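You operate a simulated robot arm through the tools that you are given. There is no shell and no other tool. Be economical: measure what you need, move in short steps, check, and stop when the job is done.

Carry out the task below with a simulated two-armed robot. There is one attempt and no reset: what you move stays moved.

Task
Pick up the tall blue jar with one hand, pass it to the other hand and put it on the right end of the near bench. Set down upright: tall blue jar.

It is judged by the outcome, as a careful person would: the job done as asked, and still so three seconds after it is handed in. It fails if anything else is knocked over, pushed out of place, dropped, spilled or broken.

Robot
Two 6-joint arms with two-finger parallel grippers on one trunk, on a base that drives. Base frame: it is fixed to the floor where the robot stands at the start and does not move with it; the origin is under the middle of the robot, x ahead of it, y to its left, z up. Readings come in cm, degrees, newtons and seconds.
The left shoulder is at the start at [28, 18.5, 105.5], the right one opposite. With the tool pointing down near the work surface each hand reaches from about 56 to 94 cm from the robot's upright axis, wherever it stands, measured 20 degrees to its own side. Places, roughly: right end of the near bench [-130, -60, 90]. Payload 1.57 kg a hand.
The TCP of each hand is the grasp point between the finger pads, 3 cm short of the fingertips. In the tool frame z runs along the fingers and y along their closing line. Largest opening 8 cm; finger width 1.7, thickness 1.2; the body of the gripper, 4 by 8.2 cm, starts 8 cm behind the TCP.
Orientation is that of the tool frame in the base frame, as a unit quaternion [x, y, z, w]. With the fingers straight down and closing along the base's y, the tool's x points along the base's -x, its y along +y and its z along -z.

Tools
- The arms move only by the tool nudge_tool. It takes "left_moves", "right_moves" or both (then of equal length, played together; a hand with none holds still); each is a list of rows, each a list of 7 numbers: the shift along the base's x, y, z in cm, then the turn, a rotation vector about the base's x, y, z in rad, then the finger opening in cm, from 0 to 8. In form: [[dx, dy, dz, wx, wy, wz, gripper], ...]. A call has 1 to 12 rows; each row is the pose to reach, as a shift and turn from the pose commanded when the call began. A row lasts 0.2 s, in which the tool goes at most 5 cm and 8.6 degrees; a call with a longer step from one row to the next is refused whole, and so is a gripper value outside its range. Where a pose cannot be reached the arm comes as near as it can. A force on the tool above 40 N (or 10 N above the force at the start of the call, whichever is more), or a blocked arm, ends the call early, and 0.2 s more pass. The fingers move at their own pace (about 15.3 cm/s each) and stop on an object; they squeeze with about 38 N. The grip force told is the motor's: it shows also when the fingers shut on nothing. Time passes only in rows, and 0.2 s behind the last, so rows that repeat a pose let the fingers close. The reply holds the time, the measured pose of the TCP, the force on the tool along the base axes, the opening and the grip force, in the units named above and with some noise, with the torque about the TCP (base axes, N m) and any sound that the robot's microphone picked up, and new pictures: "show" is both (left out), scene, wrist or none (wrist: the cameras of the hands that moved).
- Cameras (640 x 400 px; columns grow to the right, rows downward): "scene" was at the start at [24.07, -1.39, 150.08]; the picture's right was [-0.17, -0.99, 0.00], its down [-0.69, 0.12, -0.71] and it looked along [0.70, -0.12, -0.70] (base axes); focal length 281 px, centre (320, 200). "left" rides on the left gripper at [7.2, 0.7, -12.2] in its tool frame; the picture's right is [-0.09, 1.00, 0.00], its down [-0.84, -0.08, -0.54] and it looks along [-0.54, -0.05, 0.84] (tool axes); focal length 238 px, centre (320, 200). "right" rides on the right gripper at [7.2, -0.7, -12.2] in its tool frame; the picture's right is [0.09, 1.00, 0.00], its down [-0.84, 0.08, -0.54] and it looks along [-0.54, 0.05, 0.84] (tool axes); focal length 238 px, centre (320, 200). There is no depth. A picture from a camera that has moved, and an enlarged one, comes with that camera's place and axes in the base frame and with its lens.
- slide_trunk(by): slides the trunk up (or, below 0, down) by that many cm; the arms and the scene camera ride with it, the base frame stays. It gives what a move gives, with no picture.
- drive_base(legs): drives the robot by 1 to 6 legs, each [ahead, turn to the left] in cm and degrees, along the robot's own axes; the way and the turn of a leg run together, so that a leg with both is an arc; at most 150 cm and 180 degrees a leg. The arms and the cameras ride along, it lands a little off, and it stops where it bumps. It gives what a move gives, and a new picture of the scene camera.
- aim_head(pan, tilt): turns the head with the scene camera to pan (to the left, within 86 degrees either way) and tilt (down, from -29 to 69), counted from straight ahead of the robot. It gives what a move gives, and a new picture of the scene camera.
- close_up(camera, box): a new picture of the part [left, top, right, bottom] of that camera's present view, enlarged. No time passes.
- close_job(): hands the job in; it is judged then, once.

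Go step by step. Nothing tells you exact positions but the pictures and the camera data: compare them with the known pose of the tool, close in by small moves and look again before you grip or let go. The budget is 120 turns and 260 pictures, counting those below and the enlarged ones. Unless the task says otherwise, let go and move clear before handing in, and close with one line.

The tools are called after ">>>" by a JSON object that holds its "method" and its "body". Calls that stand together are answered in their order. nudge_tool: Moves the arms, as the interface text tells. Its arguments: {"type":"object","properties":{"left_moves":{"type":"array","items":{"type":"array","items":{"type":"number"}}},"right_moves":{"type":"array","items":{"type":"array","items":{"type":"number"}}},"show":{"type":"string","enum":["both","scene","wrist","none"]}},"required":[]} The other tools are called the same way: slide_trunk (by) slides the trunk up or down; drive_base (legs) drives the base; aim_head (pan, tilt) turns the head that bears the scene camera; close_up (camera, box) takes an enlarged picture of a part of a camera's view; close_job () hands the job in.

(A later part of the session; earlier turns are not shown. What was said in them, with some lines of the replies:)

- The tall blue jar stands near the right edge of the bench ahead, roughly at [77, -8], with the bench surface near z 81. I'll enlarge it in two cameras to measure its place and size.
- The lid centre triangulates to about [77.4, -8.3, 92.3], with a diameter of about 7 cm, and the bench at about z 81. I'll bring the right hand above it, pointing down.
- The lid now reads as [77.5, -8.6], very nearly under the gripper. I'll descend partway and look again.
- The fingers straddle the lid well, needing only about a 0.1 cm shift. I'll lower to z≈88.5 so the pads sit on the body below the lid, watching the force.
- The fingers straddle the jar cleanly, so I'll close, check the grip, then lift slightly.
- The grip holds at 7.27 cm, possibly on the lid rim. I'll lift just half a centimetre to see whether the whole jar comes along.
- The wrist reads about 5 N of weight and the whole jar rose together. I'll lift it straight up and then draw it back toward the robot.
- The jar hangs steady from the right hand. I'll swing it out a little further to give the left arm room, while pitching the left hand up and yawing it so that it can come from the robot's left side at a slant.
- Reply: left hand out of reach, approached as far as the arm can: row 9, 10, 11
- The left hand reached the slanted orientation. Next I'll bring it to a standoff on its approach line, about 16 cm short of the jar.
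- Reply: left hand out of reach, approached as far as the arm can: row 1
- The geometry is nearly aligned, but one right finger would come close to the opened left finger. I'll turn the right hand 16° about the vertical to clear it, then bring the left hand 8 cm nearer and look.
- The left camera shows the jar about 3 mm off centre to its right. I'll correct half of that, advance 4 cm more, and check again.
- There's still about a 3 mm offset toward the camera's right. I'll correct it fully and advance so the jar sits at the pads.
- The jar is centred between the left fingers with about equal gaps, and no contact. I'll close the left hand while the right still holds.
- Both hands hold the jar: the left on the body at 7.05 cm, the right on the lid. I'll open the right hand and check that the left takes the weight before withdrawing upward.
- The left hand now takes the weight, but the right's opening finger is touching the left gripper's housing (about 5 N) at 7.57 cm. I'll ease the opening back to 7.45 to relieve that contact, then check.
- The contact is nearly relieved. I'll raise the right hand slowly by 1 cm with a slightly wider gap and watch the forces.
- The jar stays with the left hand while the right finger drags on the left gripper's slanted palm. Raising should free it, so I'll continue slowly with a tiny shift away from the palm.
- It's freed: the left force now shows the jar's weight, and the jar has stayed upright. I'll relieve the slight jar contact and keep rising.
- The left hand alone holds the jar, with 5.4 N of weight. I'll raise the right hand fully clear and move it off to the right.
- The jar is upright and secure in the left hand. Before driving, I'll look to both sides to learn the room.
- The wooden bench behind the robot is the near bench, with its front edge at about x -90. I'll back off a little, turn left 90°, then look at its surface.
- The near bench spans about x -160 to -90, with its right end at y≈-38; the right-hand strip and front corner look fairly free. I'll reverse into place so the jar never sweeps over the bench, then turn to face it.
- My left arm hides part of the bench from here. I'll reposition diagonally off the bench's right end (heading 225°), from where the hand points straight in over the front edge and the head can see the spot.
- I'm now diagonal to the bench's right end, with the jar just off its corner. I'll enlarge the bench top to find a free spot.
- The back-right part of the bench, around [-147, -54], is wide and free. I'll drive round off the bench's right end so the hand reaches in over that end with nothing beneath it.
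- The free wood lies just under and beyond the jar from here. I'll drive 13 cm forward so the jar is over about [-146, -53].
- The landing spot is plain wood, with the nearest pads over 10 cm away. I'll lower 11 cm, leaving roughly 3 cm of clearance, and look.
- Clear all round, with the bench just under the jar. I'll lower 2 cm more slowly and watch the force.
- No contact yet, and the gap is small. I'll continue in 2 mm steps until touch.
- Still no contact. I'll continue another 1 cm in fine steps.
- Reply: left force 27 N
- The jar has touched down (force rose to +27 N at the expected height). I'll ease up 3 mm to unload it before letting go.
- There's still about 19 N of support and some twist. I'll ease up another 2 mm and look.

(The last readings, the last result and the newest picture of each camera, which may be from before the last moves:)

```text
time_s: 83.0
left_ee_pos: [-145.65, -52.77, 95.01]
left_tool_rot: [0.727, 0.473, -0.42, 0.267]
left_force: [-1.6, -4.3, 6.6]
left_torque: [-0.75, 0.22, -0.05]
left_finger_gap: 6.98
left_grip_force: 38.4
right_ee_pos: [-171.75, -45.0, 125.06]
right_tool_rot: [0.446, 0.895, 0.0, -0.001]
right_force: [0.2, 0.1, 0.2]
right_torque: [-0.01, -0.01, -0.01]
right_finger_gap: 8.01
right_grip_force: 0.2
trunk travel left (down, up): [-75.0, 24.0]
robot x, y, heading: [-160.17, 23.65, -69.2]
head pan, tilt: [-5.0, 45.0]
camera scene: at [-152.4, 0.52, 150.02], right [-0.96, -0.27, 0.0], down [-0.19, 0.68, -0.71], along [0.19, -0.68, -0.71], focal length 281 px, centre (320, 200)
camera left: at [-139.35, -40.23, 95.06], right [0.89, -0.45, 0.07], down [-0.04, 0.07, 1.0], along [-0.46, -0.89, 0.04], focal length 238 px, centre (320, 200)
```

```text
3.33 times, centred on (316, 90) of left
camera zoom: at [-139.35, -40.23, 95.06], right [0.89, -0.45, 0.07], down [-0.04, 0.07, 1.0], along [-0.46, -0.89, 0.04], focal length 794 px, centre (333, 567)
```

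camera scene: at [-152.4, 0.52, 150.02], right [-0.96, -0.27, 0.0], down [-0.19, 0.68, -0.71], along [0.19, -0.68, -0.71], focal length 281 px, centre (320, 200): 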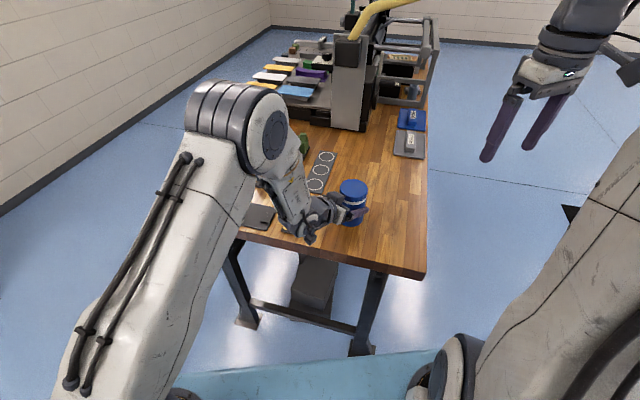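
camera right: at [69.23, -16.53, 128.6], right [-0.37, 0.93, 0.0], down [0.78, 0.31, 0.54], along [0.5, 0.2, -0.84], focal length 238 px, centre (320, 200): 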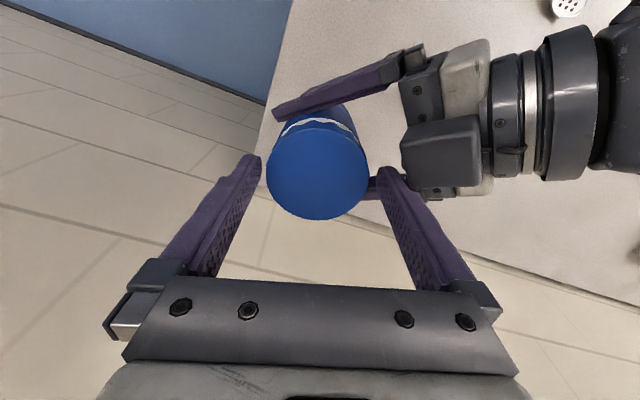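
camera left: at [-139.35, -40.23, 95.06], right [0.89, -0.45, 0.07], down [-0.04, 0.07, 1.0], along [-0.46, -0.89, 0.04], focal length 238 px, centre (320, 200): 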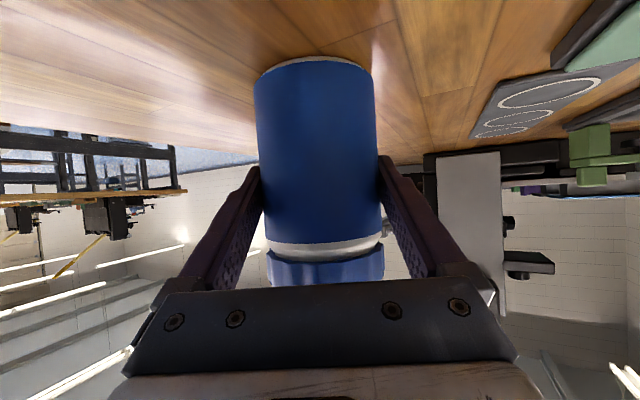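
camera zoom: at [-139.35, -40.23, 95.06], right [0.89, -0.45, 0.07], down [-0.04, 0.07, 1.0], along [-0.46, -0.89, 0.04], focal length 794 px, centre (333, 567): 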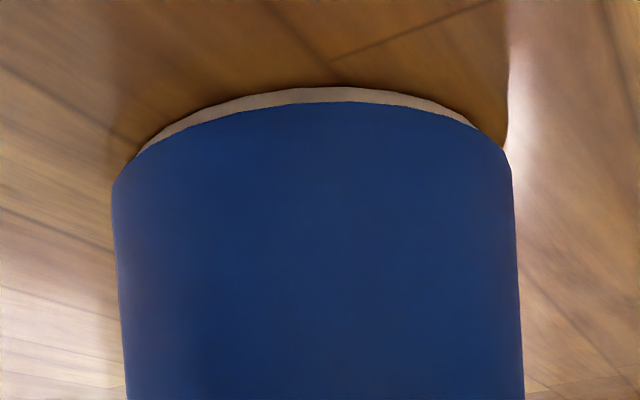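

The jar sits on the bench, visibly upright, with only a small residual load. I'll open the fingers gradually.

>>> {"method": "nudge_tool", "body": {"left_moves": [[0, 0, 0.1, 0, 0, 0, 6.9], [0, 0, 0.1, 0, 0, 0, 7.1], [0, 0, 0.1, 0, 0, 0, 7.3], [0, 0, 0.1, 0, 0, 0, 7.6], [0, 0, 0.1, 0, 0, 0, 8], [0, 0, 0.1, 0, 0, 0, 8]]}}

>>> {"method": "close_up", "body": {"camera": "scene", "box": [280, 160, 408, 240]}}

```text
time_s: 84.4
left_ee_pos: [-145.72, -52.95, 95.31]
left_tool_rot: [0.727, 0.473, -0.42, 0.268]
left_force: [-0.4, -0.3, -0.8]
left_torque: [-0.01, 0.01, 0.0]
left_finger_gap: 7.99
left_grip_force: 0.0
right_ee_pos: [-171.61, -44.88, 125.04]
right_tool_rot: [0.446, 0.895, 0.0, 0.0]
right_force: [-0.8, 0.3, -0.3]
right_torque: [-0.01, -0.02, 0.0]
right_finger_gap: 7.99
right_grip_force: 0.1
trunk travel left (down, up): [-75.0, 24.0]
robot x, y, heading: [-160.38, 23.25, -69.1]
head pan, tilt: [-5.0, 45.0]
camera scene: at [-152.39, 0.5, 150.02], right [-0.96, -0.27, 0.0], down [-0.19, 0.68, -0.71], along [0.19, -0.68, -0.71], focal length 281 px, centre (320, 200)
camera left: at [-139.33, -40.29, 95.2], right [0.89, -0.45, 0.07], down [-0.04, 0.07, 1.0], along [-0.46, -0.89, 0.04], focal length 238 px, centre (320, 200)
```

scene: 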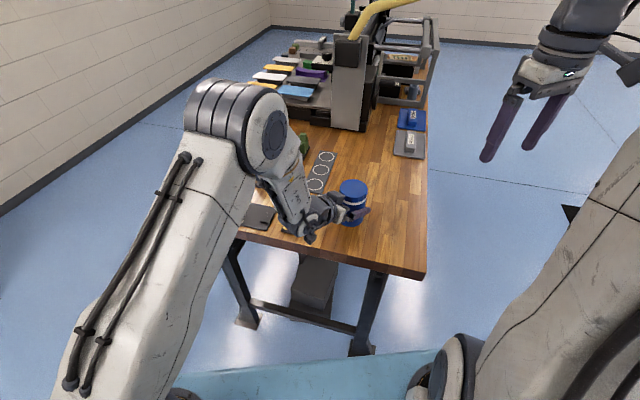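
left: 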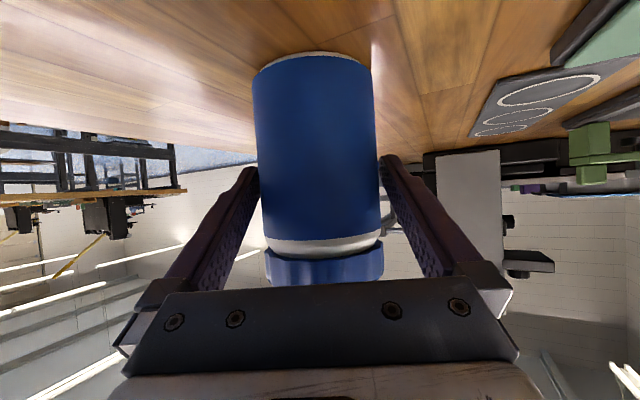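

```text
5.00 times, centred on (344, 200) of scene
camera zoom: at [-152.39, 0.5, 150.02], right [-0.96, -0.27, 0.0], down [-0.19, 0.68, -0.71], along [0.19, -0.68, -0.71], focal length 1405 px, centre (200, 200)
```

zoom: 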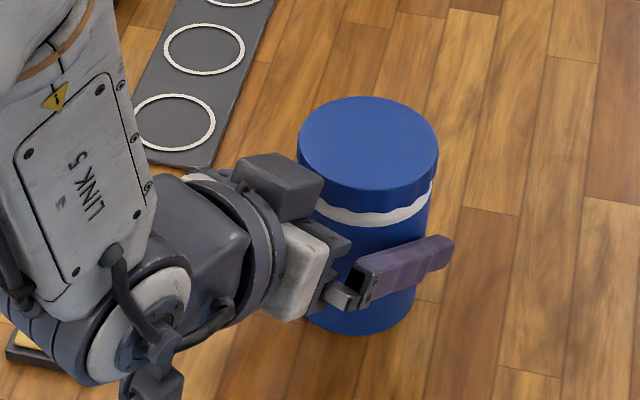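

The jar stands free on the bench and the hand reads no load. I'll withdraw straight back along the finger axis, slowly at first.

>>> {"method": "nudge_tool", "body": {"left_moves": [[0.36, 0.79, 0.5, 0, 0, 0, 8], [0.71, 1.57, 1.0, 0, 0, 0, 8], [1.43, 3.15, 2.0, 0, 0, 0, 8], [2.14, 4.72, 3.0, 0, 0, 0, 8], [2.86, 6.3, 4.0, 0, 0, 0, 8], [3.6, 7.9, 5.0, 0, 0, 0, 8], [4.3, 9.4, 6.0, 0, 0, 0, 8], [5.0, 11.0, 7.5, 0, 0, 0, 8], [5.7, 12.6, 10, 0, 0, 0, 8], [5.7, 12.6, 13, 0, 0, 0, 8]]}}

>>> {"method": "close_up", "body": {"camera": "scene", "box": [240, 130, 432, 250]}}

```text
time_s: 86.6
left_ee_pos: [-139.93, -40.22, 108.32]
left_tool_rot: [0.728, 0.471, -0.42, 0.27]
left_force: [0.2, -0.3, -0.6]
left_torque: [0.02, -0.04, 0.0]
left_finger_gap: 7.98
left_grip_force: 0.1
left hand out of reach, approached as far as the arm can: row 3, 4, 5, 6, 7, 8
right_ee_pos: [-171.76, -44.99, 124.99]
right_tool_rot: [0.448, 0.894, 0.001, 0.001]
right_force: [0.7, 0.4, -0.6]
right_torque: [-0.01, -0.02, -0.01]
right_finger_gap: 8.01
right_grip_force: 0.0
trunk travel left (down, up): [-75.0, 24.0]
robot x, y, heading: [-160.32, 23.35, -69.1]
head pan, tilt: [-5.0, 45.0]
camera scene: at [-152.38, 0.49, 150.02], right [-0.96, -0.27, 0.0], down [-0.19, 0.68, -0.71], along [0.19, -0.68, -0.71], focal length 281 px, centre (320, 200)
camera left: at [-133.63, -27.57, 108.18], right [0.89, -0.45, 0.08], down [-0.05, 0.08, 1.0], along [-0.45, -0.89, 0.04], focal length 238 px, centre (320, 200)
```

scene: 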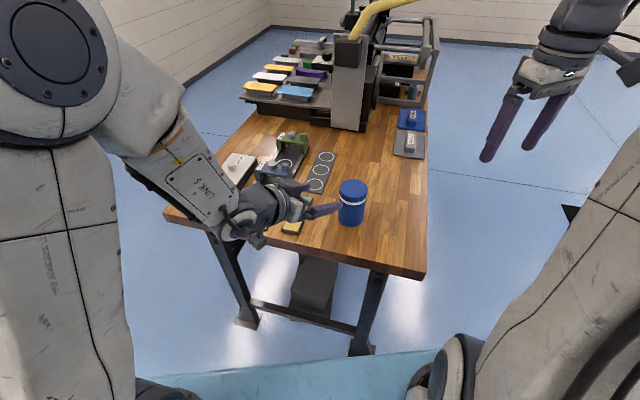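
left: 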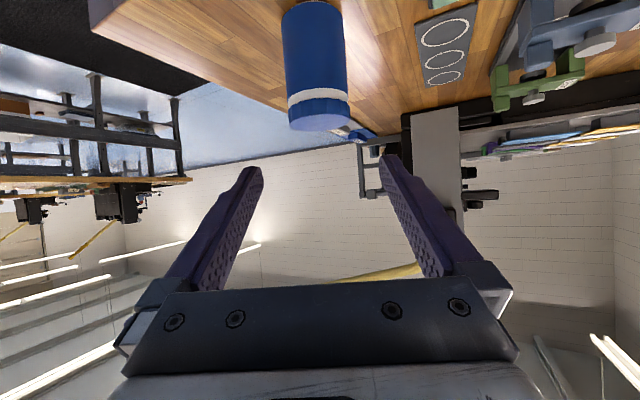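

```text
3.33 times, centred on (336, 190) of scene
camera zoom: at [-152.38, 0.49, 150.02], right [-0.96, -0.27, 0.0], down [-0.19, 0.68, -0.71], along [0.19, -0.68, -0.71], focal length 936 px, centre (267, 233)
```

zoom: 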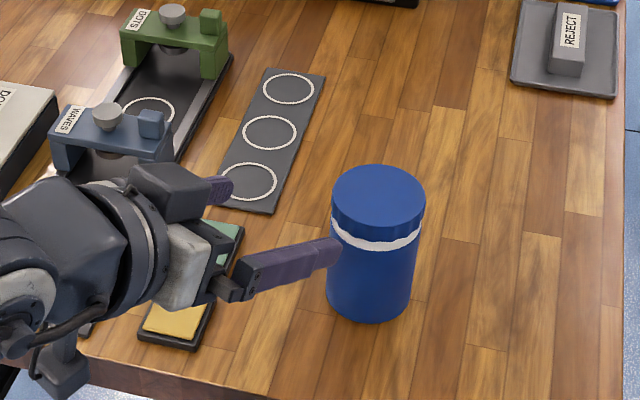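

The jar stands upright and alone on the bench, with the pads and stands undisturbed. I'll back away for a final check.

>>> {"method": "drive_base", "body": {"legs": [[-20, 0]]}}

>>> {"method": "close_up", "body": {"camera": "scene", "box": [180, 70, 436, 230]}}

```text
time_s: 88.3
left_ee_pos: [-147.15, -21.05, 108.27]
left_tool_rot: [0.726, 0.472, -0.419, 0.272]
left_force: [0.4, -0.7, -0.4]
left_torque: [0.03, 0.02, 0.01]
left_finger_gap: 8.03
left_grip_force: 0.1
right_ee_pos: [-178.85, -25.79, 125.14]
right_tool_rot: [0.446, 0.895, 0.0, 0.0]
right_force: [0.0, -0.7, 0.2]
right_torque: [0.04, -0.04, 0.02]
right_finger_gap: 8.0
right_grip_force: 0.1
trunk travel left (down, up): [-75.0, 24.0]
robot x, y, heading: [-167.93, 42.69, -68.7]
head pan, tilt: [-5.0, 45.0]
camera scene: at [-159.63, 19.68, 150.02], right [-0.96, -0.27, 0.0], down [-0.19, 0.68, -0.71], along [0.19, -0.68, -0.71], focal length 281 px, centre (320, 200)
```

scene: 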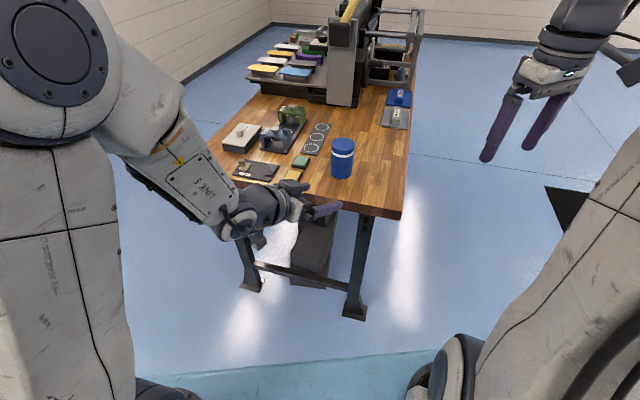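

```text
2.50 times, centred on (308, 150) of scene
camera zoom: at [-159.63, 19.68, 150.02], right [-0.96, -0.27, 0.0], down [-0.19, 0.68, -0.71], along [0.19, -0.68, -0.71], focal length 702 px, centre (350, 325)
```

zoom: 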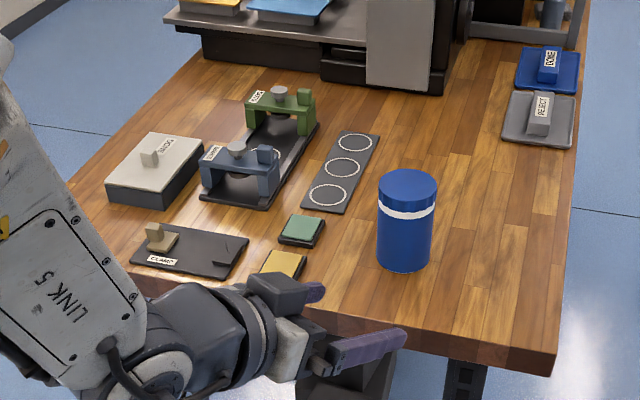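

The jar stands upright on the right end of the near bench, the other items are where they were, and both hands are clear. I'll hand the job in.

>>> {"method": "close_job", "body": {}}

```text
The job is handed in.
```

The right hand picked up the tall blue jar and passed it to the left hand. The left hand set it upright on the right end of the near bench, and nothing else was knocked over or moved out of place.
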